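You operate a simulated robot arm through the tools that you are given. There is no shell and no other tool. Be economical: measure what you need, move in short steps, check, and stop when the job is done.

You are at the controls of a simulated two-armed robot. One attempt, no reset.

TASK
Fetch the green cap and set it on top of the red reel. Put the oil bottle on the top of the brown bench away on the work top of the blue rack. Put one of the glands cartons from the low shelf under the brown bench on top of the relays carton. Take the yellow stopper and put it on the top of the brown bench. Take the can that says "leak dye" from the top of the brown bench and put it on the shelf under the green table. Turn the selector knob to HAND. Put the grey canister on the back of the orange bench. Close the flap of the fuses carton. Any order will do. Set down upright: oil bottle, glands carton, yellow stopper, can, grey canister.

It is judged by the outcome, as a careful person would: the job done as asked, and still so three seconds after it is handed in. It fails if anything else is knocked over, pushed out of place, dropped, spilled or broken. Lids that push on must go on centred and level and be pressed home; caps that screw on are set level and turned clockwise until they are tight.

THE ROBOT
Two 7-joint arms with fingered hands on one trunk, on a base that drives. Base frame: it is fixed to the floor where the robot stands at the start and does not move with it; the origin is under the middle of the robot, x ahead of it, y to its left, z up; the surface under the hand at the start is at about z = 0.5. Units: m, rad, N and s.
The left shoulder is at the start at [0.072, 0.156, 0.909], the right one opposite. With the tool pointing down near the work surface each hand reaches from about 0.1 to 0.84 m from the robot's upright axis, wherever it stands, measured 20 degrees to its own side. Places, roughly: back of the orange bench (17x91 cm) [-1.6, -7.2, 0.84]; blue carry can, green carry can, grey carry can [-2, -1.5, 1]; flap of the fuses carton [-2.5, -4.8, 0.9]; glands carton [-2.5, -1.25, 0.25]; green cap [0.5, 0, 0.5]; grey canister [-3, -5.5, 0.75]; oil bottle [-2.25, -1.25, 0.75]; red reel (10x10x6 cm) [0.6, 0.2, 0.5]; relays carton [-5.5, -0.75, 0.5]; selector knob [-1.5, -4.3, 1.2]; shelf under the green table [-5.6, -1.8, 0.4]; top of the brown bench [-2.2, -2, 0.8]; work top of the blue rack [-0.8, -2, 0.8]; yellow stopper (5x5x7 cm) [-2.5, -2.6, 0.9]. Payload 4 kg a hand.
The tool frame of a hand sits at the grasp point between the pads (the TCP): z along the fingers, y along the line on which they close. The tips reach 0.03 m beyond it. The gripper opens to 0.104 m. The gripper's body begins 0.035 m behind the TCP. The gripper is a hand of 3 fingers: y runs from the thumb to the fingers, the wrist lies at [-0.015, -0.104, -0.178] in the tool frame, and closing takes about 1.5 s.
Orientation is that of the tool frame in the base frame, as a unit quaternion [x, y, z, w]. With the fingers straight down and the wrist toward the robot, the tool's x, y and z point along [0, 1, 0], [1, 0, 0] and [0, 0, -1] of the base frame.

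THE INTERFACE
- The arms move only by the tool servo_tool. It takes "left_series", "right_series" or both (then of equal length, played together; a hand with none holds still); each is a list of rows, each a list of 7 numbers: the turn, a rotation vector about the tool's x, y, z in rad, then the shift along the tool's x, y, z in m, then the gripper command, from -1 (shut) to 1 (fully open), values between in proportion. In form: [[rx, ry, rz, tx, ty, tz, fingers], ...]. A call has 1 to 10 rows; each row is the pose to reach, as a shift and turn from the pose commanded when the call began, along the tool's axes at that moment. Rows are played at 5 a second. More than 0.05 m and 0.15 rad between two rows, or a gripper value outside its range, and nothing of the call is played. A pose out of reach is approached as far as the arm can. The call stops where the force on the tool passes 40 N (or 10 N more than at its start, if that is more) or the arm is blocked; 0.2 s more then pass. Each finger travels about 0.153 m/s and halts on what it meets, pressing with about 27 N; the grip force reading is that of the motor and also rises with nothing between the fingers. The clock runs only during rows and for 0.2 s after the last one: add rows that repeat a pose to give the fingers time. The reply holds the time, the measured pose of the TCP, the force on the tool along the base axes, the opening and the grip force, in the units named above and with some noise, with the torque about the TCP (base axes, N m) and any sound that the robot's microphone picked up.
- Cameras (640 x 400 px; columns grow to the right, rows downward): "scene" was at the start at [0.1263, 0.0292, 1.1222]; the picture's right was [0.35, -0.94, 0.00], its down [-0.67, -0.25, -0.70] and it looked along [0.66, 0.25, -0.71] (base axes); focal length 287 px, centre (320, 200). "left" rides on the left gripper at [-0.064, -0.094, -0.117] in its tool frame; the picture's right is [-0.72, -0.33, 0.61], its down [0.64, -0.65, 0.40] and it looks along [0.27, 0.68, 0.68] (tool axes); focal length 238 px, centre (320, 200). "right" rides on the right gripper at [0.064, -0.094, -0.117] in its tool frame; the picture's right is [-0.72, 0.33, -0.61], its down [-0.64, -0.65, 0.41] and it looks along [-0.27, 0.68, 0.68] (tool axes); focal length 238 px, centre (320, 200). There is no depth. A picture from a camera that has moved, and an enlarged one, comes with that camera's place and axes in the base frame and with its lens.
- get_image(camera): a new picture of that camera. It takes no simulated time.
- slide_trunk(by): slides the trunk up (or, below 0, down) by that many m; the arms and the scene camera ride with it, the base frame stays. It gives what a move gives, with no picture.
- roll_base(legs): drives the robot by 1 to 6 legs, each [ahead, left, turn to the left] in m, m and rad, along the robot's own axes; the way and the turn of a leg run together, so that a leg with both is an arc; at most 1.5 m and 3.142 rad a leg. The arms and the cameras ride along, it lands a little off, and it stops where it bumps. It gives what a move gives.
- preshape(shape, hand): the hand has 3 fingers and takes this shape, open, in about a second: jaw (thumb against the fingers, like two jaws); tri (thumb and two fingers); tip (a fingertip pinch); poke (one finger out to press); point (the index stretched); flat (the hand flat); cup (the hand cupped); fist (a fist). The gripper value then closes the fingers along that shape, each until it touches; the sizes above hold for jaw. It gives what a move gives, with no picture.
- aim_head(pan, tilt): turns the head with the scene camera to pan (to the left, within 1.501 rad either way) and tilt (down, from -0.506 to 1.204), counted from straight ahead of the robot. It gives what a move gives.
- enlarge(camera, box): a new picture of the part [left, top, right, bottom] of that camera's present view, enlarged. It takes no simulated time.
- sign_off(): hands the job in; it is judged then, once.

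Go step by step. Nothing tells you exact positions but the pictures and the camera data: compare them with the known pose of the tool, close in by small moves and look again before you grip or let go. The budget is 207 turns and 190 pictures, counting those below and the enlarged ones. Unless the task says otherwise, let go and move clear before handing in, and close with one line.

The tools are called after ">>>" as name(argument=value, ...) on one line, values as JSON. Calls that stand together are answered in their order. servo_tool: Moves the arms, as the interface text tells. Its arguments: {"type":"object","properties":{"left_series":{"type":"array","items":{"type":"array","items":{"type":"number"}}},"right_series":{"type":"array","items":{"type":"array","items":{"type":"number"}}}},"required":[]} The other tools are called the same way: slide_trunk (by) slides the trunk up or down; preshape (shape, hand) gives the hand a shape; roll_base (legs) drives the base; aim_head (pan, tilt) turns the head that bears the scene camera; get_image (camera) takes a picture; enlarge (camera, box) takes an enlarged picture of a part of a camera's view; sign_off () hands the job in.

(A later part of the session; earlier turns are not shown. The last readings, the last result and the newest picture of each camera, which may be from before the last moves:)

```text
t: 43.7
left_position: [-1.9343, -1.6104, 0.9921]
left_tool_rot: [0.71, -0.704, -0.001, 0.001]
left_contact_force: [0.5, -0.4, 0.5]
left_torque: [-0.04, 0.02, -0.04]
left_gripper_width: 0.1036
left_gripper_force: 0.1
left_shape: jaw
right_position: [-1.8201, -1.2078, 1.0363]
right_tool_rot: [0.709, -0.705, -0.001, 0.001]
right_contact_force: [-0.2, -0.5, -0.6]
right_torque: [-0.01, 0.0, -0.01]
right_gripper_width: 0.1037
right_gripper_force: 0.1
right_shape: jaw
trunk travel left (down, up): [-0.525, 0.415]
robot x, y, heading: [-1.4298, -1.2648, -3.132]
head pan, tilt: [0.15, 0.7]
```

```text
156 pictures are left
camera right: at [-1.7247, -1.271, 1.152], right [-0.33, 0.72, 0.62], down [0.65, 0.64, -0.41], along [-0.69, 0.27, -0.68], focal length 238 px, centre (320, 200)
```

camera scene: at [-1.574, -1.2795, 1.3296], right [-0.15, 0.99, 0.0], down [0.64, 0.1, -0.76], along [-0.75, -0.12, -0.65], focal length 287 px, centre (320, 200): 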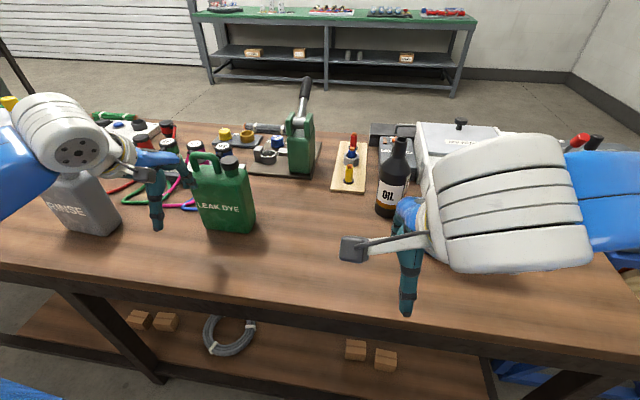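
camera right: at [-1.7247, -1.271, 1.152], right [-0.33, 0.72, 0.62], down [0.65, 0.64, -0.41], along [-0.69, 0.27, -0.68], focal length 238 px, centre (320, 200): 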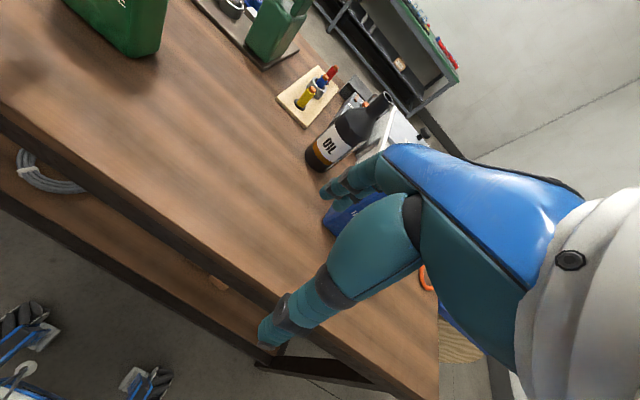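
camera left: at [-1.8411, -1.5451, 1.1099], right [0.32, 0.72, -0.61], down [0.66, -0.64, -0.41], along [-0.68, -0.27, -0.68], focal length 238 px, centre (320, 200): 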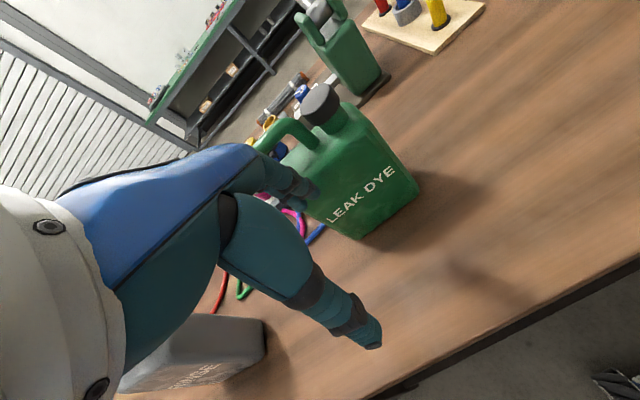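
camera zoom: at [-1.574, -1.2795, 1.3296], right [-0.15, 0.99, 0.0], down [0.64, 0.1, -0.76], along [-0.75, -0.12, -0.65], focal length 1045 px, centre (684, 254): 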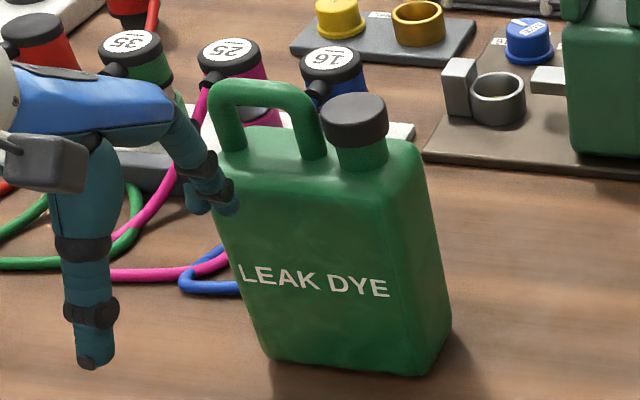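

The handle is an inverted U with a hole about 3.5 cm high; the body is too wide to grip. I'll pitch the left hand about 50° forward in front of the handle and narrow the fingers.

>>> servo_tool(left_series=[[-0.14, 0, 0, 0, 0.0, -0.01, 1], [-0.28, 0, 0, 0, 0.0, -0.02, 1], [-0.42, 0, 0, 0, 0.0, -0.03, 0.6], [-0.56, 0, 0, 0, 0.0, -0.035, 0.3], [-0.7, 0, 0, 0, 0.0, -0.035, 0.0], [-0.84, 0, 0, 0.002, 0.0, -0.035, -0.1], [-0.873, 0, 0, 0.005, 0.0, -0.035, -0.1], [-0.873, 0, 0, 0.005, 0.0, -0.035, -0.1]])

>>> enlarge(camera="scene", box=[160, 110, 280, 240])

>>> get_image(camera="left")

```text
t: 45.5
left_position: [-1.9345, -1.616, 1.0286]
left_tool_rot: [0.643, -0.638, -0.299, 0.301]
left_contact_force: [-0.9, 0.1, -0.6]
left_torque: [-0.01, -0.01, 0.01]
left_gripper_width: 0.0472
left_gripper_force: 0.0
left_shape: jaw
right_position: [-1.8203, -1.2069, 1.0369]
right_tool_rot: [0.71, -0.705, -0.001, 0.002]
right_contact_force: [0.1, -0.6, -0.6]
right_torque: [0.0, -0.02, -0.01]
right_gripper_width: 0.104
right_gripper_force: 0.1
right_shape: jaw
trunk travel left (down, up): [-0.525, 0.415]
robot x, y, heading: [-1.4315, -1.2661, -3.134]
head pan, tilt: [0.15, 0.7]
```

```text
3.08 times, centred on (220, 175) of scene
camera zoom: at [-1.5734, -1.2794, 1.3296], right [-0.15, 0.99, 0.0], down [0.64, 0.1, -0.76], along [-0.75, -0.12, -0.65], focal length 884 px, centre (628, 277)
```

zoom: 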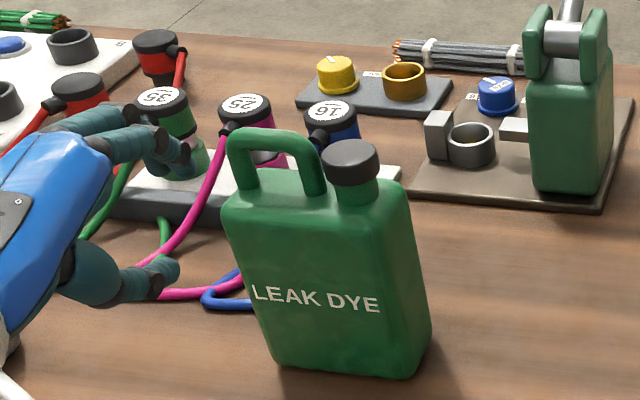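

```text
154 pictures are left
camera left: at [-1.785, -1.5499, 1.031], right [-0.27, 0.72, -0.64], down [0.11, -0.64, -0.76], along [-0.96, -0.28, 0.09], focal length 238 px, centre (320, 200)
```

left: 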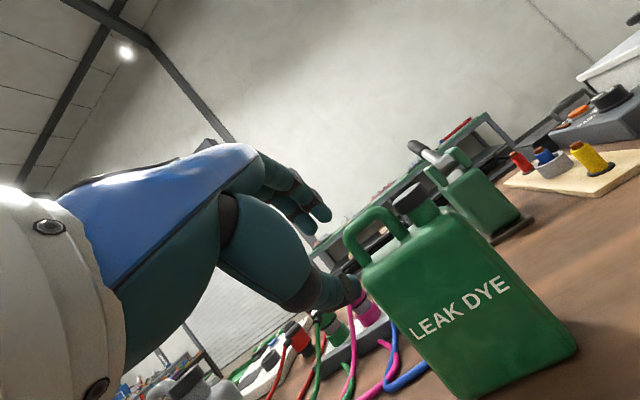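

The bar comes out at about (-2.06,-1.608,1.003). I approach two thirds of the way and look.

>>> servo_tool(left_series=[[0, 0, 0, -0.001, 0.013, 0.022, -0.1], [0, 0, 0, -0.002, 0.027, 0.044, -0.1], [0, 0, 0, -0.003, 0.042, 0.068, -0.1]])

>>> enlarge(camera="scene", box=[160, 110, 280, 240])

>>> enlarge(camera="left", box=[220, 120, 460, 320])

```text
t: 46.3
left_position: [-2.0128, -1.6123, 1.0185]
left_tool_rot: [0.643, -0.638, -0.299, 0.301]
left_contact_force: [-0.2, -0.3, -0.8]
left_torque: [-0.01, -0.01, -0.04]
left_gripper_width: 0.0473
left_gripper_force: 0.0
left_shape: jaw
right_position: [-1.8204, -1.2071, 1.0361]
right_tool_rot: [0.709, -0.705, -0.002, 0.001]
right_contact_force: [-0.2, 0.3, 0.5]
right_torque: [0.0, 0.0, 0.01]
right_gripper_width: 0.1042
right_gripper_force: 0.1
right_shape: jaw
trunk travel left (down, up): [-0.525, 0.415]
robot x, y, heading: [-1.4313, -1.2641, -3.134]
head pan, tilt: [0.15, 0.7]
```

```text
3.08 times, centred on (220, 175) of scene
camera zoom: at [-1.5748, -1.279, 1.3295], right [-0.15, 0.99, 0.0], down [0.64, 0.1, -0.76], along [-0.75, -0.12, -0.65], focal length 884 px, centre (628, 277)
```

zoom: 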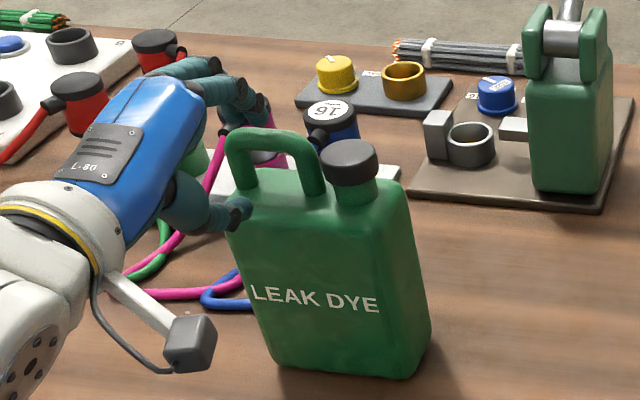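

```text
2.00 times, centred on (340, 220) of left
camera zoom: at [-1.865, -1.5458, 1.0208], right [-0.27, 0.72, -0.64], down [0.11, -0.64, -0.76], along [-0.96, -0.27, 0.09], focal length 477 px, centre (280, 160)
```

zoom: 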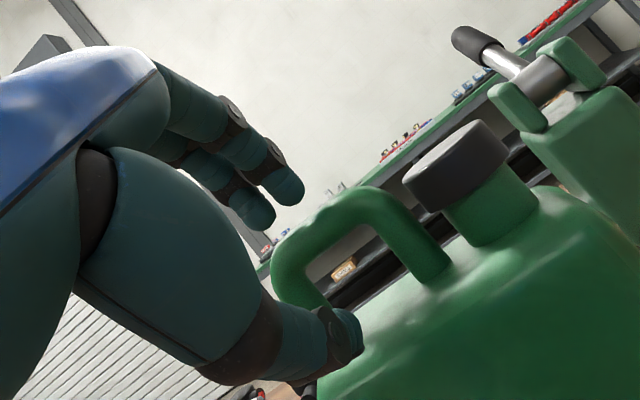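

Geometry matches; handle centre y≈-1.603. I finish the approach and close on the bar.

>>> servo_tool(left_series=[[0, 0, 0, -0.006, 0.006, 0.011, -0.1], [0, 0, 0, -0.006, 0.0125, 0.023, -0.1], [0, 0, 0, -0.006, 0.0187, 0.034, -0.1], [0, 0, 0, -0.006, 0.0187, 0.034, -0.1]])

>>> enlarge(camera="left", box=[220, 120, 460, 320])

>>> enlarge(camera="scene", box=[160, 110, 280, 240])

```text
t: 47.3
left_position: [-2.0524, -1.6067, 1.0117]
left_tool_rot: [0.642, -0.638, -0.3, 0.301]
left_contact_force: [0.0, -0.2, 2.0]
left_torque: [0.0, -0.03, 0.03]
left_gripper_width: 0.0466
left_gripper_force: 0.0
left_shape: jaw
right_position: [-1.8187, -1.2069, 1.0378]
right_tool_rot: [0.709, -0.706, -0.002, 0.001]
right_contact_force: [0.4, 0.1, 0.0]
right_torque: [-0.01, -0.01, 0.03]
right_gripper_width: 0.1038
right_gripper_force: 0.0
right_shape: jaw
trunk travel left (down, up): [-0.525, 0.415]
robot x, y, heading: [-1.4355, -1.2647, -3.136]
head pan, tilt: [0.15, 0.7]
```

```text
2.00 times, centred on (340, 220) of left
camera zoom: at [-1.9019, -1.5411, 1.0136], right [-0.27, 0.72, -0.64], down [0.11, -0.64, -0.76], along [-0.96, -0.27, 0.09], focal length 477 px, centre (280, 160)
```

zoom: 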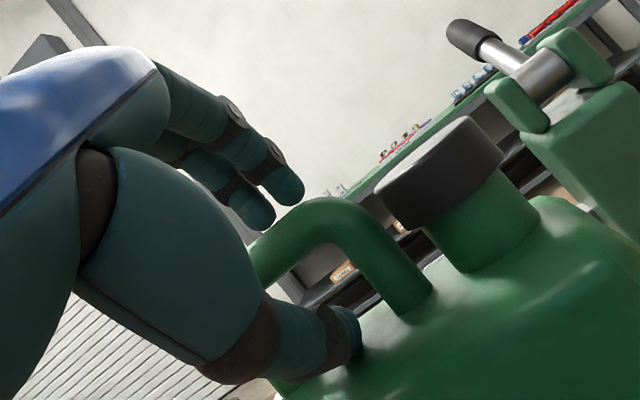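

```text
3.08 times, centred on (220, 175) of scene
camera zoom: at [-1.5735, -1.279, 1.3296], right [-0.15, 0.99, 0.0], down [0.64, 0.1, -0.76], along [-0.75, -0.12, -0.65], focal length 884 px, centre (628, 277)
```

zoom: 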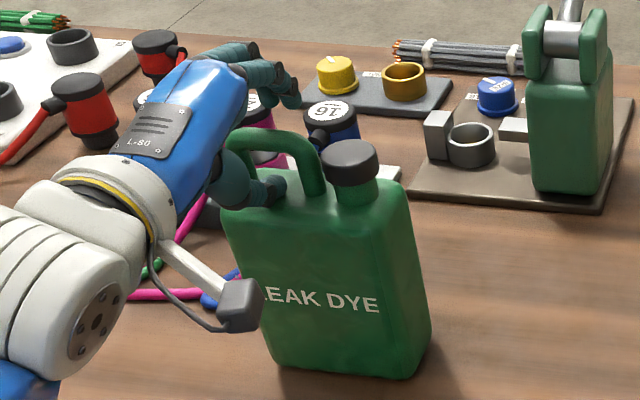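

The bar lies between thumb and fingers. I close now.

>>> servo_tool(left_series=[[0, 0, 0, 0, 0.002, 0.004, -0.3], [0, 0, 0, 0, 0.003, 0.005, -0.6], [0, 0, 0, 0, 0.003, 0.005, -1], [0, 0, 0, 0, 0.003, 0.005, -1], [0, 0, 0, 0, 0.003, 0.005, -1], [0, 0, 0, 0, 0.003, 0.005, -1]])

>>> enlarge(camera="left", box=[220, 120, 460, 320])

>>> enlarge(camera="scene", box=[160, 110, 280, 240])

```text
t: 48.7
left_position: [-2.0575, -1.6088, 1.009]
left_tool_rot: [0.643, -0.639, -0.299, 0.299]
left_contact_force: [-0.1, 0.2, 0.5]
left_torque: [0.03, 0.0, 0.04]
left_gripper_width: 0.0007
left_gripper_force: 27.1
left_shape: jaw
right_position: [-1.8216, -1.2073, 1.0366]
right_tool_rot: [0.709, -0.705, -0.002, 0.0]
right_contact_force: [-0.8, 0.8, -0.6]
right_torque: [-0.04, 0.0, 0.03]
right_gripper_width: 0.1039
right_gripper_force: 0.1
right_shape: jaw
trunk travel left (down, up): [-0.525, 0.415]
robot x, y, heading: [-1.4342, -1.2666, -3.139]
head pan, tilt: [0.15, 0.7]
```

```text
2.00 times, centred on (340, 220) of left
camera zoom: at [-1.9088, -1.5419, 1.0106], right [-0.27, 0.72, -0.64], down [0.11, -0.64, -0.76], along [-0.96, -0.28, 0.09], focal length 477 px, centre (280, 160)
```

zoom: 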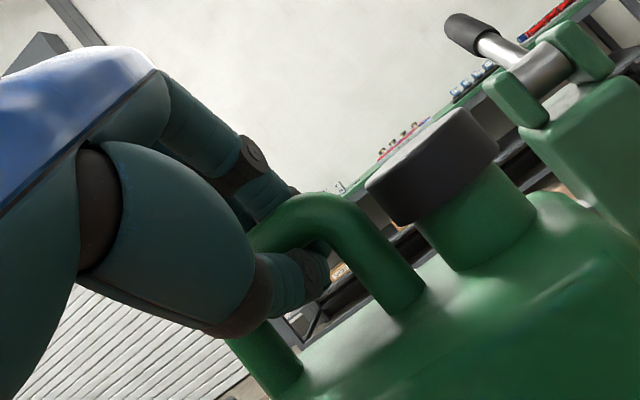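

```text
3.08 times, centred on (220, 175) of scene
camera zoom: at [-1.5758, -1.2801, 1.3292], right [-0.15, 0.99, 0.0], down [0.64, 0.1, -0.76], along [-0.75, -0.12, -0.65], focal length 884 px, centre (628, 277)
```

zoom: 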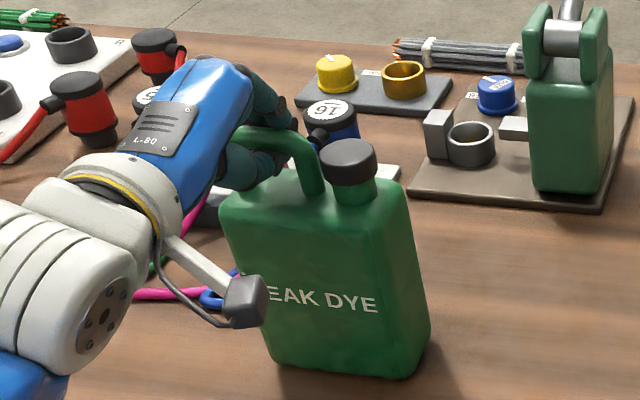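

The fingers met around the bar without pinching it: the bar lies nearer the palm. I reopen, back off 1.5 cm along the fingers, and close again.

>>> servo_tool(left_series=[[0, 0, 0, 0, 0, 0, -0.6], [0, 0, 0, 0, 0, 0, -0.1], [0, 0, 0, 0, 0, 0, -0.1], [0, 0, 0, 0, 0, -0.008, -0.1], [0, 0, 0, 0, 0, -0.015, -0.1], [0, 0, 0, 0, 0, -0.015, -0.6], [0, 0, 0, 0, 0, -0.015, -1], [0, 0, 0, 0, 0, -0.015, -1], [0, 0, 0, 0, 0, -0.015, -1], [0, 0, 0, 0, 0, -0.015, -1]])

>>> enlarge(camera="left", box=[220, 120, 460, 320])

>>> enlarge(camera="scene", box=[190, 120, 250, 190])

```text
t: 50.9
left_position: [-2.0466, -1.6074, 1.0174]
left_tool_rot: [0.643, -0.638, -0.299, 0.301]
left_contact_force: [-1.3, 0.7, -0.2]
left_torque: [0.01, -0.03, -0.05]
left_gripper_width: 0.0108
left_gripper_force: 27.0
left_shape: jaw
right_position: [-1.8209, -1.2072, 1.0373]
right_tool_rot: [0.709, -0.705, -0.002, 0.001]
right_contact_force: [0.0, 0.2, 0.4]
right_torque: [0.01, -0.01, 0.0]
right_gripper_width: 0.1037
right_gripper_force: 0.1
right_shape: jaw
trunk travel left (down, up): [-0.525, 0.415]
robot x, y, heading: [-1.433, -1.2643, -3.139]
head pan, tilt: [0.15, 0.7]
```

```text
2.00 times, centred on (340, 220) of left
camera zoom: at [-1.8963, -1.5411, 1.0208], right [-0.27, 0.72, -0.64], down [0.11, -0.64, -0.76], along [-0.96, -0.27, 0.09], focal length 477 px, centre (280, 160)
```

zoom: 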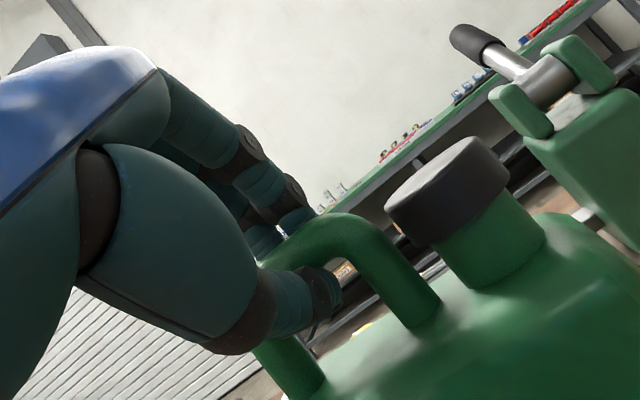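

```text
5.71 times, centred on (220, 155) of scene
camera zoom: at [-1.5749, -1.2792, 1.3294], right [-0.15, 0.99, 0.0], down [0.64, 0.1, -0.76], along [-0.75, -0.12, -0.65], focal length 1643 px, centre (891, 457)
```

zoom: 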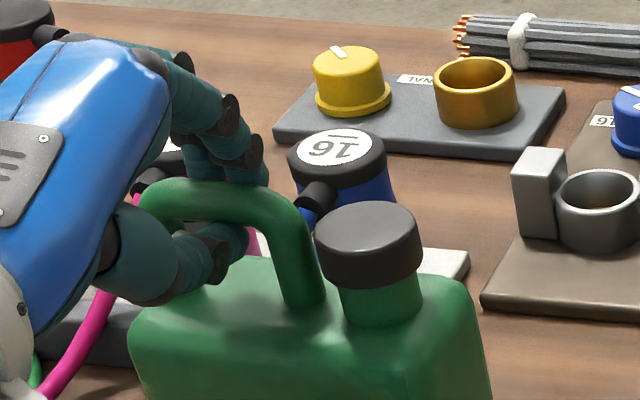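

Now the bar is pinched (opening 0.011, 27 N). Test lift of 3 cm.

>>> servo_tool(left_series=[[0, 0, 0, 0, 0.008, -0.006, -1], [0, 0, 0, 0, 0.015, -0.013, -1], [0, 0, 0, 0, 0.023, -0.019, -1], [0, 0, 0, 0, 0.023, -0.019, -1], [0, 0, 0, 0, 0.023, -0.019, -1]])

>>> get_image(camera="scene")

```text
t: 52.1
left_position: [-2.0476, -1.609, 1.0468]
left_tool_rot: [0.643, -0.639, -0.299, 0.299]
left_contact_force: [0.4, -0.5, -11.0]
left_torque: [-0.02, -0.18, 0.01]
left_gripper_width: 0.0102
left_gripper_force: 26.8
left_shape: jaw
right_position: [-1.822, -1.2071, 1.0367]
right_tool_rot: [0.708, -0.706, -0.002, 0.001]
right_contact_force: [0.3, -0.1, -0.3]
right_torque: [0.05, 0.02, 0.03]
right_gripper_width: 0.1039
right_gripper_force: 0.0
right_shape: jaw
trunk travel left (down, up): [-0.525, 0.415]
robot x, y, heading: [-1.4328, -1.2616, -3.141]
head pan, tilt: [0.15, 0.7]
```

```text
145 pictures are left
camera scene: at [-1.5762, -1.281, 1.3292], right [-0.15, 0.99, 0.0], down [0.64, 0.1, -0.76], along [-0.75, -0.12, -0.65], focal length 287 px, centre (320, 200)
```

scene: 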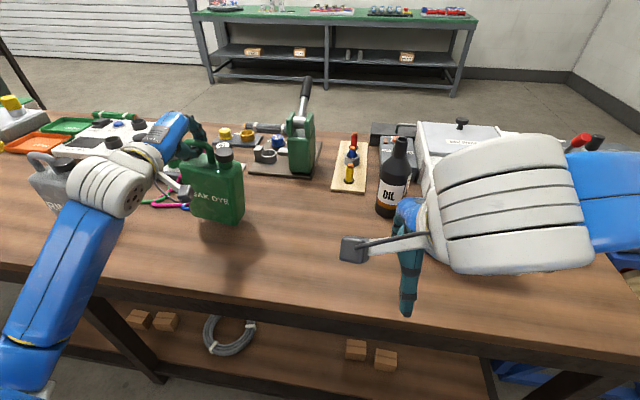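

The can hangs level. I'll retract it with the left hand while turning the right hand to horizontal (wrist to its left) for a side grip on the bottle.

>>> servo_tool(left_series=[[0, 0, 0, 0, 0.015, -0.013, -1], [0, 0, 0, 0, 0.03, -0.025, -1], [0, 0, 0, 0, 0.025, -0.055, -1], [0, 0, 0, 0, 0.01, -0.085, -1], [0, 0, 0, 0, -0.01, -0.115, -1], [0, 0, 0, 0, -0.03, -0.145, -1], [0, 0, 0, 0, -0.05, -0.165, -1], [0, 0, 0, 0, -0.05, -0.165, -1], [0, 0, 0, 0, -0.05, -0.165, -1], [0, 0, 0, 0, -0.05, -0.165, -1]], right_series=[[-0.08, 0.08, 0.08, 0, 0, 0, 1], [-0.16, 0.16, 0.16, 0, 0, 0, 1], [-0.24, 0.24, 0.24, 0, 0, 0, 1], [-0.32, 0.32, 0.32, 0, 0, 0, 1], [-0.4, 0.4, 0.4, 0, 0, 0, 1], [-0.48, 0.48, 0.48, 0, 0, 0, 1], [-0.56, 0.56, 0.56, 0, 0, 0, 1], [-0.64, 0.64, 0.64, 0, 0, 0, 1], [-0.72, 0.72, 0.72, 0, 0, 0, 1], [-0.8, 0.8, 0.8, 0, 0, 0, 1]])

>>> servo_tool(right_series=[[-0.08, 0.08, 0.08, 0, 0, 0, 1], [-0.16, 0.16, 0.16, 0, 0, 0, 1], [-0.24, 0.24, 0.24, 0, 0, 0, 1], [-0.32, 0.32, 0.32, 0, 0, 0, 1], [-0.409, 0.409, 0.409, 0, 0, 0, 1]])

>>> get_image(camera="scene")

>>> get_image(camera="right")

```text
t: 54.3
left_position: [-1.9291, -1.6122, 1.1136]
left_tool_rot: [0.643, -0.638, -0.3, 0.299]
left_contact_force: [0.6, -1.1, -11.7]
left_torque: [-0.07, -0.19, 0.01]
left_gripper_width: 0.0103
left_gripper_force: 26.8
left_shape: jaw
left hand out of reach, approached as far as the arm can: row 6, 7, 8, 9, 10
right_position: [-1.844, -1.2851, 1.0353]
right_tool_rot: [-0.426, 0.813, -0.021, -0.397]
right_contact_force: [-0.4, 0.4, -0.1]
right_torque: [-0.02, 0.02, -0.02]
right_gripper_width: 0.1037
right_gripper_force: 0.0
right_shape: jaw
right hand out of reach, approached as far as the arm can: row 1, 2, 3, 4, 5, 6, 7, 8, 9, 10
trunk travel left (down, up): [-0.525, 0.415]
robot x, y, heading: [-1.4375, -1.2627, -3.139]
head pan, tilt: [0.15, 0.7]
```

```text
refused: row 5 steps farther than a row can; nothing moved
```

```text
144 pictures are left
camera scene: at [-1.5746, -1.286, 1.3293], right [-0.15, 0.99, 0.01], down [0.64, 0.1, -0.76], along [-0.75, -0.11, -0.65], focal length 287 px, centre (320, 200)
```

scene: 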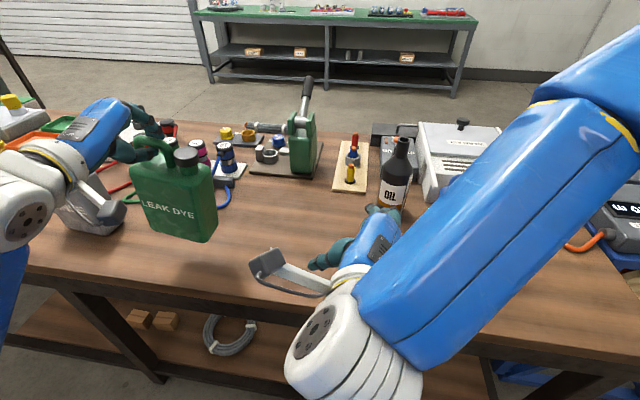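

```text
143 pictures are left
camera right: at [-1.7239, -1.3453, 1.1274], right [0.39, 0.92, 0.04], down [0.42, -0.13, -0.9], along [-0.82, 0.36, -0.43], focal length 238 px, centre (320, 200)
```

right: 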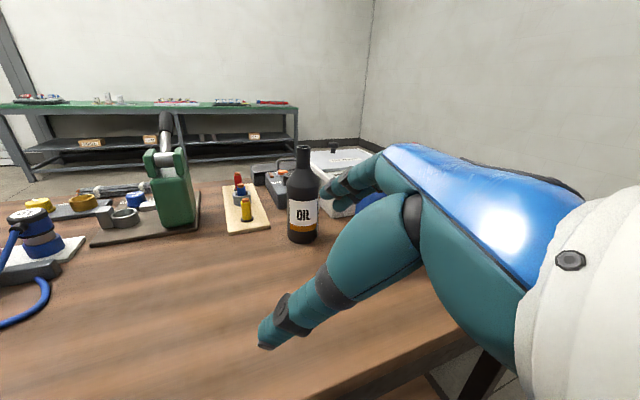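

The right hand was too close in for that turn. I move it forward while keeping the turn, then check the pose.

>>> servo_tool(right_series=[[0, 0, 0, 0.01, 0.015, 0.028, 1], [0, 0, 0, 0.02, 0.03, 0.056, 1], [0, 0, 0, 0.03, 0.046, 0.084, 1], [0, 0, 0, 0.03, 0.046, 0.084, 1]])

```text
t: 55.3
left_position: [-1.9291, -1.6095, 1.1152]
left_tool_rot: [0.642, -0.639, -0.3, 0.3]
left_contact_force: [0.0, 0.2, -10.4]
left_torque: [0.01, -0.15, 0.0]
left_gripper_width: 0.0101
left_gripper_force: 26.8
left_shape: jaw
right_position: [-1.9385, -1.3093, 1.0129]
right_tool_rot: [-0.425, 0.812, -0.022, -0.398]
right_contact_force: [-0.4, -0.2, -0.4]
right_torque: [0.02, 0.0, 0.03]
right_gripper_width: 0.1042
right_gripper_force: 0.1
right_shape: jaw
trunk travel left (down, up): [-0.525, 0.415]
robot x, y, heading: [-1.4377, -1.2657, -3.139]
head pan, tilt: [0.15, 0.7]
```

The series counts from the reached pose. I now complete the turn to horizontal while moving to a pre-grasp point in front of the bottle.

>>> servo_tool(right_series=[[-0.083, 0.077, 0.075, -0.016, 0.014, 0.015, 1], [-0.165, 0.155, 0.149, -0.033, 0.029, 0.029, 1], [-0.248, 0.232, 0.224, -0.05, 0.043, 0.044, 1], [-0.33, 0.31, 0.298, -0.066, 0.058, 0.058, 1], [-0.413, 0.387, 0.373, -0.082, 0.072, 0.073, 1], [-0.496, 0.464, 0.448, -0.099, 0.086, 0.088, 1], [-0.578, 0.542, 0.522, -0.115, 0.1, 0.102, 1], [-0.661, 0.619, 0.597, -0.132, 0.115, 0.117, 1]])

>>> get_image(camera="scene")

>>> get_image(camera="right")

```text
t: 57.1
left_position: [-1.9295, -1.6093, 1.1145]
left_tool_rot: [0.643, -0.638, -0.298, 0.3]
left_contact_force: [-0.5, -0.3, -11.2]
left_torque: [0.0, -0.18, 0.02]
left_gripper_width: 0.0104
left_gripper_force: 27.2
left_shape: jaw
right_position: [-2.0502, -1.1898, 0.8786]
right_tool_rot: [0.001, -0.707, 0.003, 0.707]
right_contact_force: [-0.9, -0.8, 0.7]
right_torque: [-0.01, 0.0, 0.01]
right_gripper_width: 0.1038
right_gripper_force: 0.1
right_shape: jaw
trunk travel left (down, up): [-0.525, 0.415]
robot x, y, heading: [-1.4357, -1.2624, -3.133]
head pan, tilt: [0.15, 0.7]
```

```text
142 pictures are left
camera scene: at [-1.5768, -1.2814, 1.3292], right [-0.15, 0.99, 0.0], down [0.64, 0.1, -0.76], along [-0.75, -0.12, -0.65], focal length 287 px, centre (320, 200)
```

scene: 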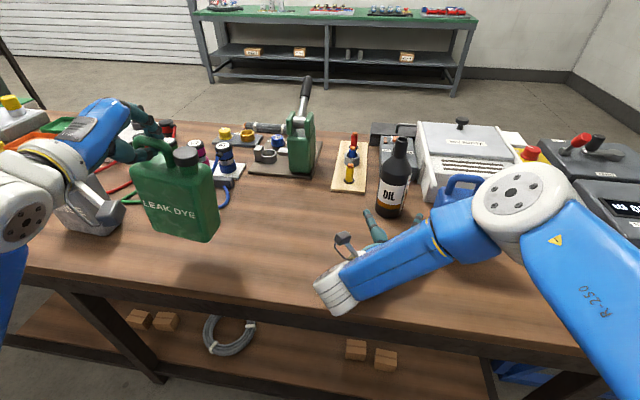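

```text
141 pictures are left
camera right: at [-1.9325, -1.2841, 0.9414], right [0.61, 0.33, -0.72], down [-0.4, -0.66, -0.64], along [-0.68, 0.68, -0.27], focal length 238 px, centre (320, 200)
```

right: 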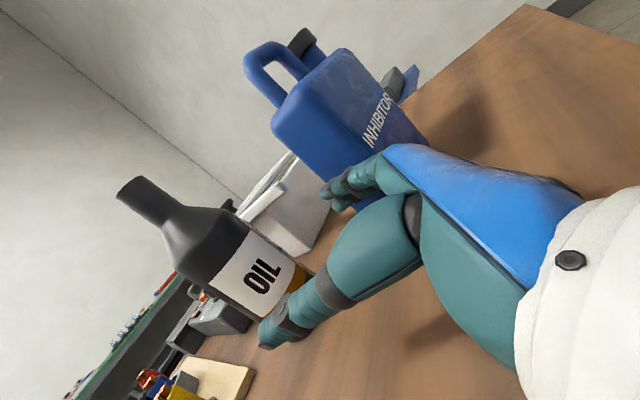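

The bottle is straight ahead at about (-2.18,-1.186). I advance with slightly narrowed fingers, in two stages.

>>> servo_tool(right_series=[[0, 0, 0, 0, 0.002, 0.025, 0.85], [0, 0, 0, 0, 0.003, 0.05, 0.85], [0, 0, 0, 0, 0.003, 0.075, 0.85], [0, 0, 0, 0, 0.003, 0.09, 0.85]])

>>> get_image(camera="scene")

>>> get_image(camera="right")

```text
t: 58.1
left_position: [-1.9305, -1.6094, 1.1149]
left_tool_rot: [0.643, -0.638, -0.299, 0.299]
left_contact_force: [-1.3, 0.0, -10.2]
left_torque: [-0.04, -0.16, 0.01]
left_gripper_width: 0.01
left_gripper_force: 27.1
left_shape: jaw
right_position: [-2.1418, -1.1896, 0.8768]
right_tool_rot: [-0.002, 0.707, -0.002, -0.707]
right_contact_force: [-0.1, 0.0, 0.5]
right_torque: [-0.02, -0.01, 0.01]
right_gripper_width: 0.0969
right_gripper_force: 0.0
right_shape: jaw
trunk travel left (down, up): [-0.525, 0.415]
robot x, y, heading: [-1.4339, -1.2663, -3.139]
head pan, tilt: [0.15, 0.7]
```

```text
140 pictures are left
camera scene: at [-1.5763, -1.2819, 1.3292], right [-0.15, 0.99, 0.0], down [0.64, 0.1, -0.76], along [-0.75, -0.12, -0.65], focal length 287 px, centre (320, 200)
```

scene: 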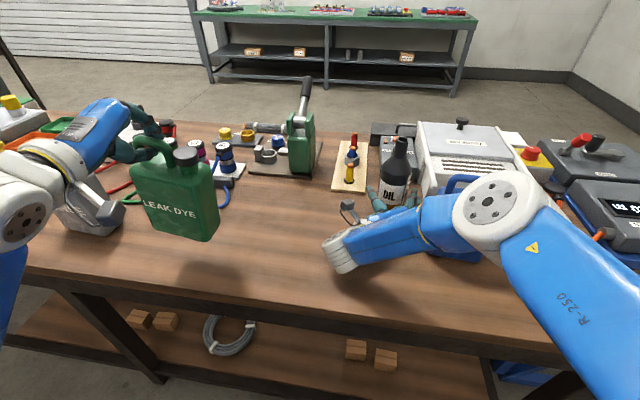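

```text
139 pictures are left
camera right: at [-2.0238, -1.2835, 0.9406], right [0.61, 0.33, -0.72], down [-0.4, -0.66, -0.64], along [-0.68, 0.68, -0.27], focal length 238 px, centre (320, 200)
```

right: 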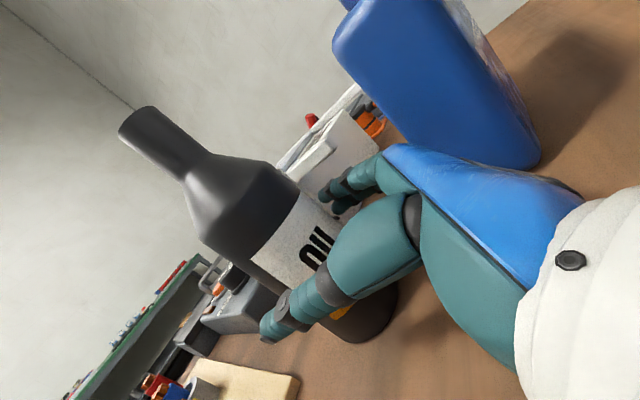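

The bottle is well between the fingers' line. I advance 4 cm more and close.

>>> servo_tool(right_series=[[0, 0, 0, 0, 0.002, 0.02, 0.85], [0, 0, 0, 0, 0.002, 0.04, 0.85], [0, 0, 0, 0, 0.002, 0.04, 0.4], [0, 0, 0, 0, 0.002, 0.04, 0.0], [0, 0, 0, 0, 0.002, 0.04, -0.5], [0, 0, 0, 0, 0.002, 0.04, -1], [0, 0, 0, 0, 0.002, 0.04, -1], [0, 0, 0, 0, 0.002, 0.04, -1]])

>>> get_image(camera="right")

```text
t: 59.9
left_position: [-1.93, -1.6085, 1.1153]
left_tool_rot: [0.643, -0.638, -0.299, 0.3]
left_contact_force: [1.3, -0.1, -12.1]
left_torque: [-0.04, -0.21, 0.02]
left_gripper_width: 0.0098
left_gripper_force: 27.5
left_shape: jaw
right_position: [-2.1798, -1.1886, 0.8798]
right_tool_rot: [0.001, -0.706, 0.002, 0.708]
right_contact_force: [-2.0, 0.8, 0.1]
right_torque: [-0.04, 0.03, 0.01]
right_gripper_width: 0.0511
right_gripper_force: 26.7
right_shape: jaw
trunk travel left (down, up): [-0.525, 0.415]
robot x, y, heading: [-1.4348, -1.263, -3.138]
head pan, tilt: [0.15, 0.7]
```

```text
138 pictures are left
camera right: at [-2.0627, -1.2827, 0.9416], right [0.61, 0.33, -0.72], down [-0.4, -0.66, -0.64], along [-0.68, 0.68, -0.27], focal length 238 px, centre (320, 200)
```

right: 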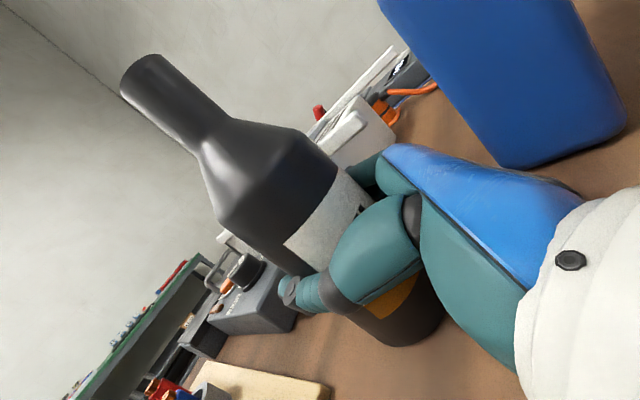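

The bottle is held. I lift it 10 cm, then draw it back.

>>> servo_tool(right_series=[[0, 0, 0, 0.03, 0, 0, -1], [0, 0, 0, 0.06, 0, 0, -1], [0, 0, 0, 0.1, 0, 0, -1], [0, 0, 0, 0.14, 0, 0, -1], [0, 0, 0, 0.17, 0, -0.02, -1], [0, 0, 0, 0.18, 0, -0.06, -1], [0, 0, 0, 0.18, 0, -0.1, -1], [0, 0, 0, 0.18, 0, -0.14, -1], [0, 0, 0, 0.18, 0, -0.17, -1], [0, 0, 0, 0.18, 0, -0.2, -1]])

>>> get_image(camera="scene")

```text
t: 62.1
left_position: [-1.9285, -1.611, 1.1142]
left_tool_rot: [0.643, -0.638, -0.299, 0.301]
left_contact_force: [-0.7, -0.5, -10.5]
left_torque: [-0.04, -0.13, 0.0]
left_gripper_width: 0.0101
left_gripper_force: 26.7
left_shape: jaw
right_position: [-1.9776, -1.185, 1.0593]
right_tool_rot: [0.002, -0.707, 0.001, 0.708]
right_contact_force: [-0.8, 0.2, -4.3]
right_torque: [0.03, 0.04, 0.01]
right_gripper_width: 0.0507
right_gripper_force: 26.7
right_shape: jaw
trunk travel left (down, up): [-0.525, 0.415]
robot x, y, heading: [-1.4335, -1.2681, -3.134]
head pan, tilt: [0.15, 0.7]
```

```text
137 pictures are left
camera scene: at [-1.5752, -1.2828, 1.3293], right [-0.15, 0.99, 0.0], down [0.64, 0.1, -0.76], along [-0.75, -0.12, -0.65], focal length 287 px, centre (320, 200)
```

scene: 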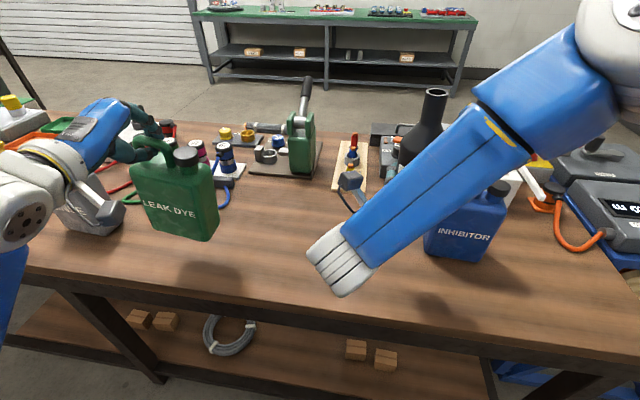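

Both items are held. I back off and, facing west throughout, slide north past the blue table, then west along the wall.

>>> roll_base(legs=[[-0.4, 0, 0], [0, -1.5, 0], [0, -0.25, 0], [1.5, 0, 0], [1.1, 0, 0]])

>>> aim_head(pan=0.5, tilt=0.4)

>>> get_image(camera="scene")

```text
t: 85.2
left_position: [-4.1644, 0.2057, 1.114]
left_tool_rot: [-0.629, 0.652, 0.305, -0.293]
left_contact_force: [0.4, -0.1, -11.1]
left_torque: [-0.01, -0.17, -0.02]
left_gripper_width: 0.0098
left_gripper_force: 27.0
left_shape: jaw
right_position: [-4.1946, 0.6339, 1.0587]
right_tool_rot: [-0.015, -0.706, -0.013, 0.708]
right_contact_force: [0.1, 0.5, -4.7]
right_torque: [0.01, 0.03, 0.0]
right_gripper_width: 0.0507
right_gripper_force: 27.0
right_shape: jaw
trunk travel left (down, up): [-0.525, 0.415]
robot x, y, heading: [-3.6507, 0.529, 3.103]
head pan, tilt: [0.15, 0.7]
```

```text
t: 86.1
left_position: [-4.1622, 0.2073, 1.1157]
left_tool_rot: [-0.628, 0.653, 0.306, -0.293]
left_contact_force: [-1.2, 0.5, -11.7]
left_torque: [0.03, -0.15, -0.02]
left_gripper_width: 0.0094
left_gripper_force: 27.0
left_shape: jaw
right_position: [-4.1932, 0.6357, 1.0591]
right_tool_rot: [-0.015, -0.706, -0.013, 0.707]
right_contact_force: [0.4, 0.4, -4.9]
right_torque: [0.02, 0.04, 0.03]
right_gripper_width: 0.0506
right_gripper_force: 27.1
right_shape: jaw
trunk travel left (down, up): [-0.525, 0.415]
robot x, y, heading: [-3.6547, 0.5268, 3.098]
head pan, tilt: [0.499, 0.4]
```

```text
136 pictures are left
camera scene: at [-3.7957, 0.4862, 1.3558], right [-0.44, 0.9, 0.0], down [0.35, 0.17, -0.92], along [-0.82, -0.41, -0.39], focal length 287 px, centre (320, 200)
```

scene: 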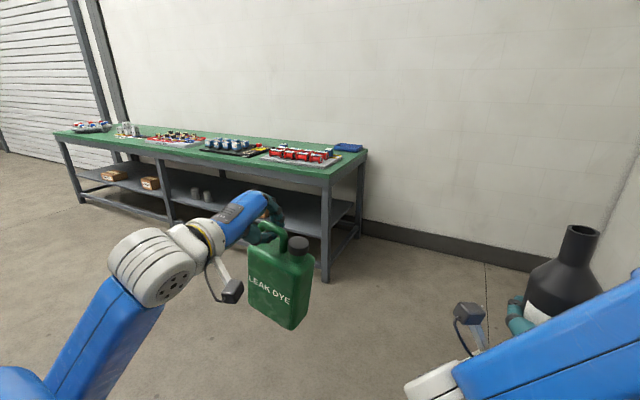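

The green table's front is at about x=-5.3 with a shelf beneath holding two small cartons and cylinders. I slide south and approach.

>>> roll_base(legs=[[0, 1.5, 0.03], [0.45, 0.35, 0]])

>>> aim_head(pan=0.0, tilt=0.5)

>>> get_image(camera="scene")

```text
t: 96.4
left_position: [-4.6712, -1.6488, 1.1147]
left_tool_rot: [-0.628, 0.652, 0.305, -0.295]
left_contact_force: [-0.8, 0.7, -10.1]
left_torque: [0.01, -0.22, 0.06]
left_gripper_width: 0.0098
left_gripper_force: 26.8
left_shape: jaw
right_position: [-4.7034, -1.2232, 1.059]
right_tool_rot: [-0.014, -0.706, -0.012, 0.708]
right_contact_force: [-0.3, 0.2, -6.0]
right_torque: [0.01, 0.0, 0.04]
right_gripper_width: 0.0507
right_gripper_force: 26.7
right_shape: jaw
trunk travel left (down, up): [-0.525, 0.415]
robot x, y, heading: [-4.1639, -1.3282, 3.106]
head pan, tilt: [0.499, 0.4]
```

```text
t: 97.3
left_position: [-4.6704, -1.6501, 1.1159]
left_tool_rot: [-0.629, 0.651, 0.305, -0.296]
left_contact_force: [0.3, -1.1, -10.6]
left_torque: [-0.02, -0.18, 0.02]
left_gripper_width: 0.0097
left_gripper_force: 27.1
left_shape: jaw
right_position: [-4.7034, -1.2236, 1.061]
right_tool_rot: [-0.014, -0.706, -0.011, 0.708]
right_contact_force: [0.1, -0.5, -5.5]
right_torque: [0.02, 0.02, -0.02]
right_gripper_width: 0.0509
right_gripper_force: 26.8
right_shape: jaw
trunk travel left (down, up): [-0.525, 0.415]
robot x, y, heading: [-4.163, -1.3303, 3.104]
head pan, tilt: [0.0, 0.499]
```

```text
135 pictures are left
camera scene: at [-4.3138, -1.327, 1.3469], right [0.04, 1.0, 0.0], down [0.48, -0.02, -0.88], along [-0.88, 0.03, -0.48], focal length 287 px, centre (320, 200)
```

scene: 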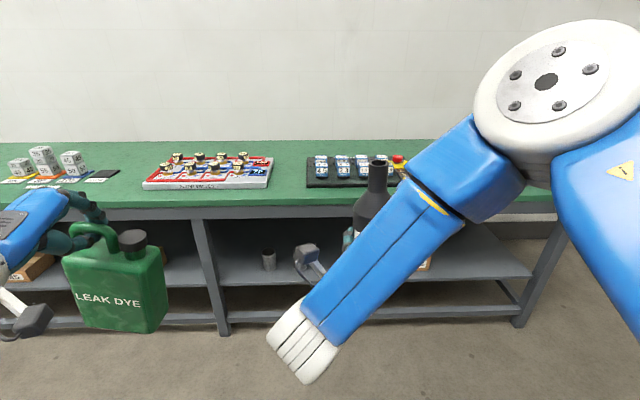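

The shelf is at z≈0.37 below a top at 0.77; the relays carton should be at its right end. I shift right for a better look at the shelf's free space.

>>> roll_base(legs=[[0.15, -0.42, 0.035]])

>>> get_image(camera="scene")

>>> get_image(camera="left")

```text
t: 100.1
left_position: [-4.8018, -1.2506, 1.1136]
left_tool_rot: [0.643, -0.637, -0.301, 0.3]
left_contact_force: [0.5, -1.9, -11.6]
left_torque: [-0.03, -0.17, 0.02]
left_gripper_width: 0.0097
left_gripper_force: 26.8
left_shape: jaw
right_position: [-4.8517, -0.8264, 1.0604]
right_tool_rot: [0.002, -0.706, 0.001, 0.708]
right_contact_force: [-0.8, -0.7, -5.6]
right_torque: [-0.08, -0.01, -0.01]
right_gripper_width: 0.0505
right_gripper_force: 26.8
right_shape: jaw
trunk travel left (down, up): [-0.525, 0.415]
robot x, y, heading: [-4.312, -0.9018, -3.138]
head pan, tilt: [0.0, 0.499]
```

```text
134 pictures are left
camera scene: at [-4.4584, -0.9157, 1.3469], right [0.0, 1.0, 0.01], down [0.48, 0.01, -0.88], along [-0.88, 0.0, -0.48], focal length 287 px, centre (320, 200)
```

scene: 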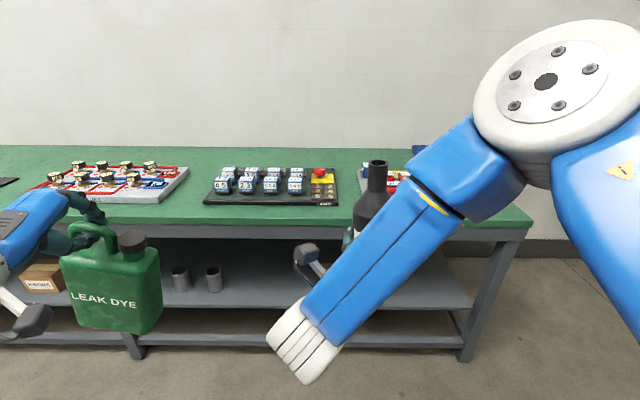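

```text
133 pictures are left
camera left: at [-4.6518, -1.1861, 1.117], right [-0.27, 0.72, -0.64], down [0.11, -0.64, -0.76], along [-0.96, -0.28, 0.09], focal length 238 px, centre (320, 200)
```

left: 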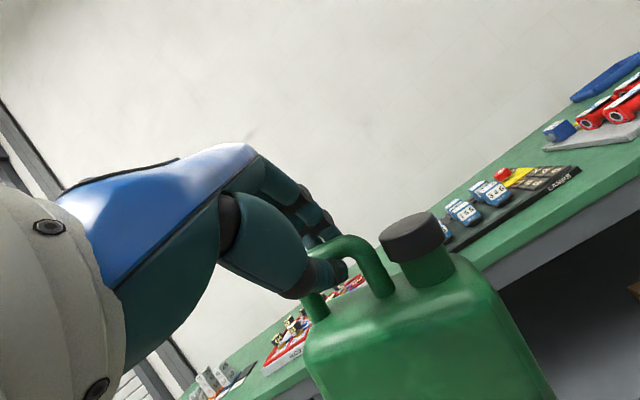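

Space between the cylinders (y≈-1.4) and the relays carton is free for the can at y≈-1.19. I lower the left hand straight down here, in front of the table.

>>> servo_tool(left_series=[[0, 0, 0, 0, -0.036, 0.0302, -1], [0, 0, 0, 0, -0.072, 0.0604, -1], [0, 0, 0, 0, -0.108, 0.0906, -1], [0, 0, 0, 0, -0.144, 0.1208, -1], [0, 0, 0, 0, -0.18, 0.151, -1], [0, 0, 0, 0, -0.216, 0.1812, -1], [0, 0, 0, 0, -0.252, 0.2114, -1], [0, 0, 0, 0, -0.288, 0.2416, -1], [0, 0, 0, 0, -0.324, 0.2718, -1], [0, 0, 0, 0, -0.36, 0.302, -1]])

>>> get_image(camera="scene")

>>> get_image(camera="left")

```text
t: 102.3
left_position: [-4.804, -1.2473, 0.6452]
left_tool_rot: [0.641, -0.638, -0.3, 0.302]
left_contact_force: [0.0, -0.5, -10.7]
left_torque: [0.01, 0.02, -0.01]
left_gripper_width: 0.0093
left_gripper_force: 27.3
left_shape: jaw
left hand out of reach, approached as far as the arm can: row 1
right_position: [-4.85, -0.8191, 1.0592]
right_tool_rot: [0.0, -0.705, 0.003, 0.709]
right_contact_force: [-0.4, 0.6, -4.9]
right_torque: [-0.03, 0.01, -0.02]
right_gripper_width: 0.0507
right_gripper_force: 27.2
right_shape: jaw
trunk travel left (down, up): [-0.525, 0.415]
robot x, y, heading: [-4.3117, -0.9028, -3.138]
head pan, tilt: [0.0, 0.499]
```

```text
132 pictures are left
camera scene: at [-4.4592, -0.9081, 1.3468], right [0.0, 1.0, 0.0], down [0.48, 0.0, -0.88], along [-0.88, 0.0, -0.48], focal length 287 px, centre (320, 200)
```

scene: 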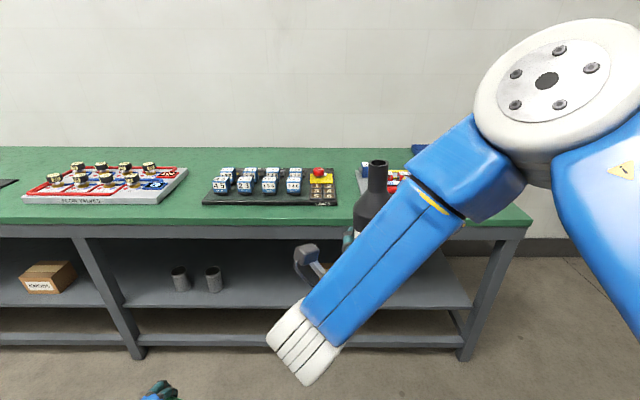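

```text
131 pictures are left
camera left: at [-4.6541, -1.1819, 0.6478], right [-0.27, 0.72, -0.64], down [0.11, -0.64, -0.76], along [-0.96, -0.27, 0.09], focal length 238 px, centre (320, 200)
```

left: 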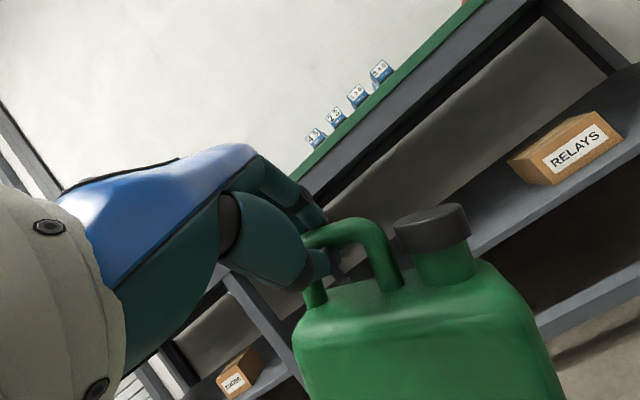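

The RELAYS carton is at about (-5.4,-0.845). The can's path under the table is clear; I roll forward to insert it.

>>> roll_base(legs=[[0.4, -0.045, 0]])

>>> get_image(camera="left")

>>> get_image(camera="scene")

```text
t: 104.8
left_position: [-5.2064, -1.1991, 0.6465]
left_tool_rot: [-0.639, 0.642, 0.3, -0.299]
left_contact_force: [1.6, -0.6, -11.0]
left_torque: [0.05, -0.01, 0.01]
left_gripper_width: 0.009
left_gripper_force: 26.7
left_shape: jaw
right_position: [-5.2493, -0.7706, 1.0617]
right_tool_rot: [-0.003, -0.704, -0.001, 0.71]
right_contact_force: [-1.0, -0.2, -5.2]
right_torque: [0.03, 0.04, 0.01]
right_gripper_width: 0.0506
right_gripper_force: 27.0
right_shape: jaw
trunk travel left (down, up): [-0.525, 0.415]
robot x, y, heading: [-4.7096, -0.8644, 3.137]
head pan, tilt: [0.0, 0.499]
```

```text
130 pictures are left
camera left: at [-5.0567, -1.1337, 0.6483], right [-0.26, 0.72, -0.64], down [0.1, -0.64, -0.76], along [-0.96, -0.26, 0.09], focal length 238 px, centre (320, 200)
```

left: 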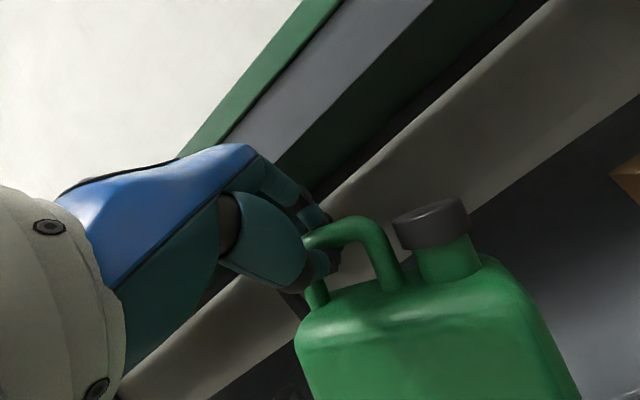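

```text
129 pictures are left
camera scene: at [-4.8584, -0.862, 1.347], right [0.01, 1.0, 0.0], down [0.48, 0.0, -0.88], along [-0.88, 0.01, -0.48], focal length 287 px, centre (320, 200)
```

scene: 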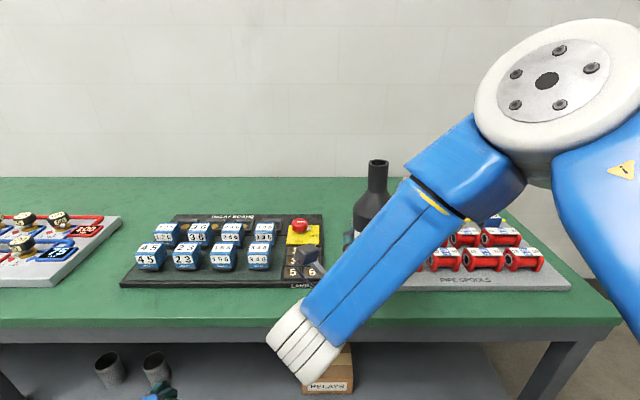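

The hand will pass close beneath the table's apron, so I need accurate heights. I tilt the head down to see the shelf edge and can.

>>> aim_head(pan=0.3, tilt=1.0)

>>> get_image(camera="scene")

```text
t: 105.7
left_position: [-5.2057, -1.1978, 0.6462]
left_tool_rot: [-0.639, 0.642, 0.3, -0.3]
left_contact_force: [-0.2, -0.2, -10.6]
left_torque: [0.01, 0.04, -0.02]
left_gripper_width: 0.009
left_gripper_force: 27.1
left_shape: jaw
right_position: [-5.2472, -0.768, 1.0618]
right_tool_rot: [-0.004, -0.705, 0.0, 0.709]
right_contact_force: [0.4, -1.0, -5.0]
right_torque: [-0.04, 0.0, 0.0]
right_gripper_width: 0.0505
right_gripper_force: 27.3
right_shape: jaw
trunk travel left (down, up): [-0.525, 0.415]
robot x, y, heading: [-4.7126, -0.8588, 3.135]
head pan, tilt: [0.3, 1.0]
```

```text
128 pictures are left
camera scene: at [-4.8345, -0.8815, 1.306], right [-0.29, 0.96, 0.0], down [0.81, 0.24, -0.54], along [-0.51, -0.15, -0.84], focal length 287 px, centre (320, 200)
```

scene: 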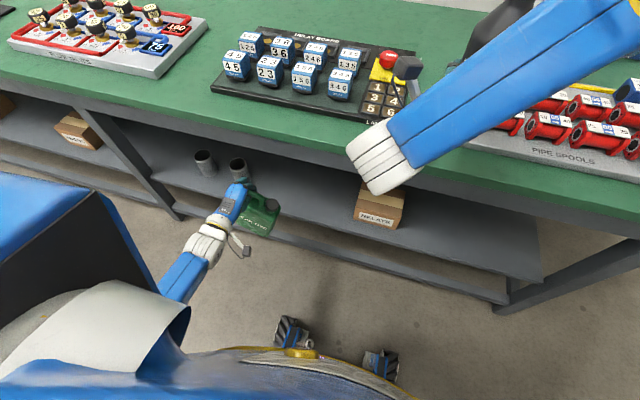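

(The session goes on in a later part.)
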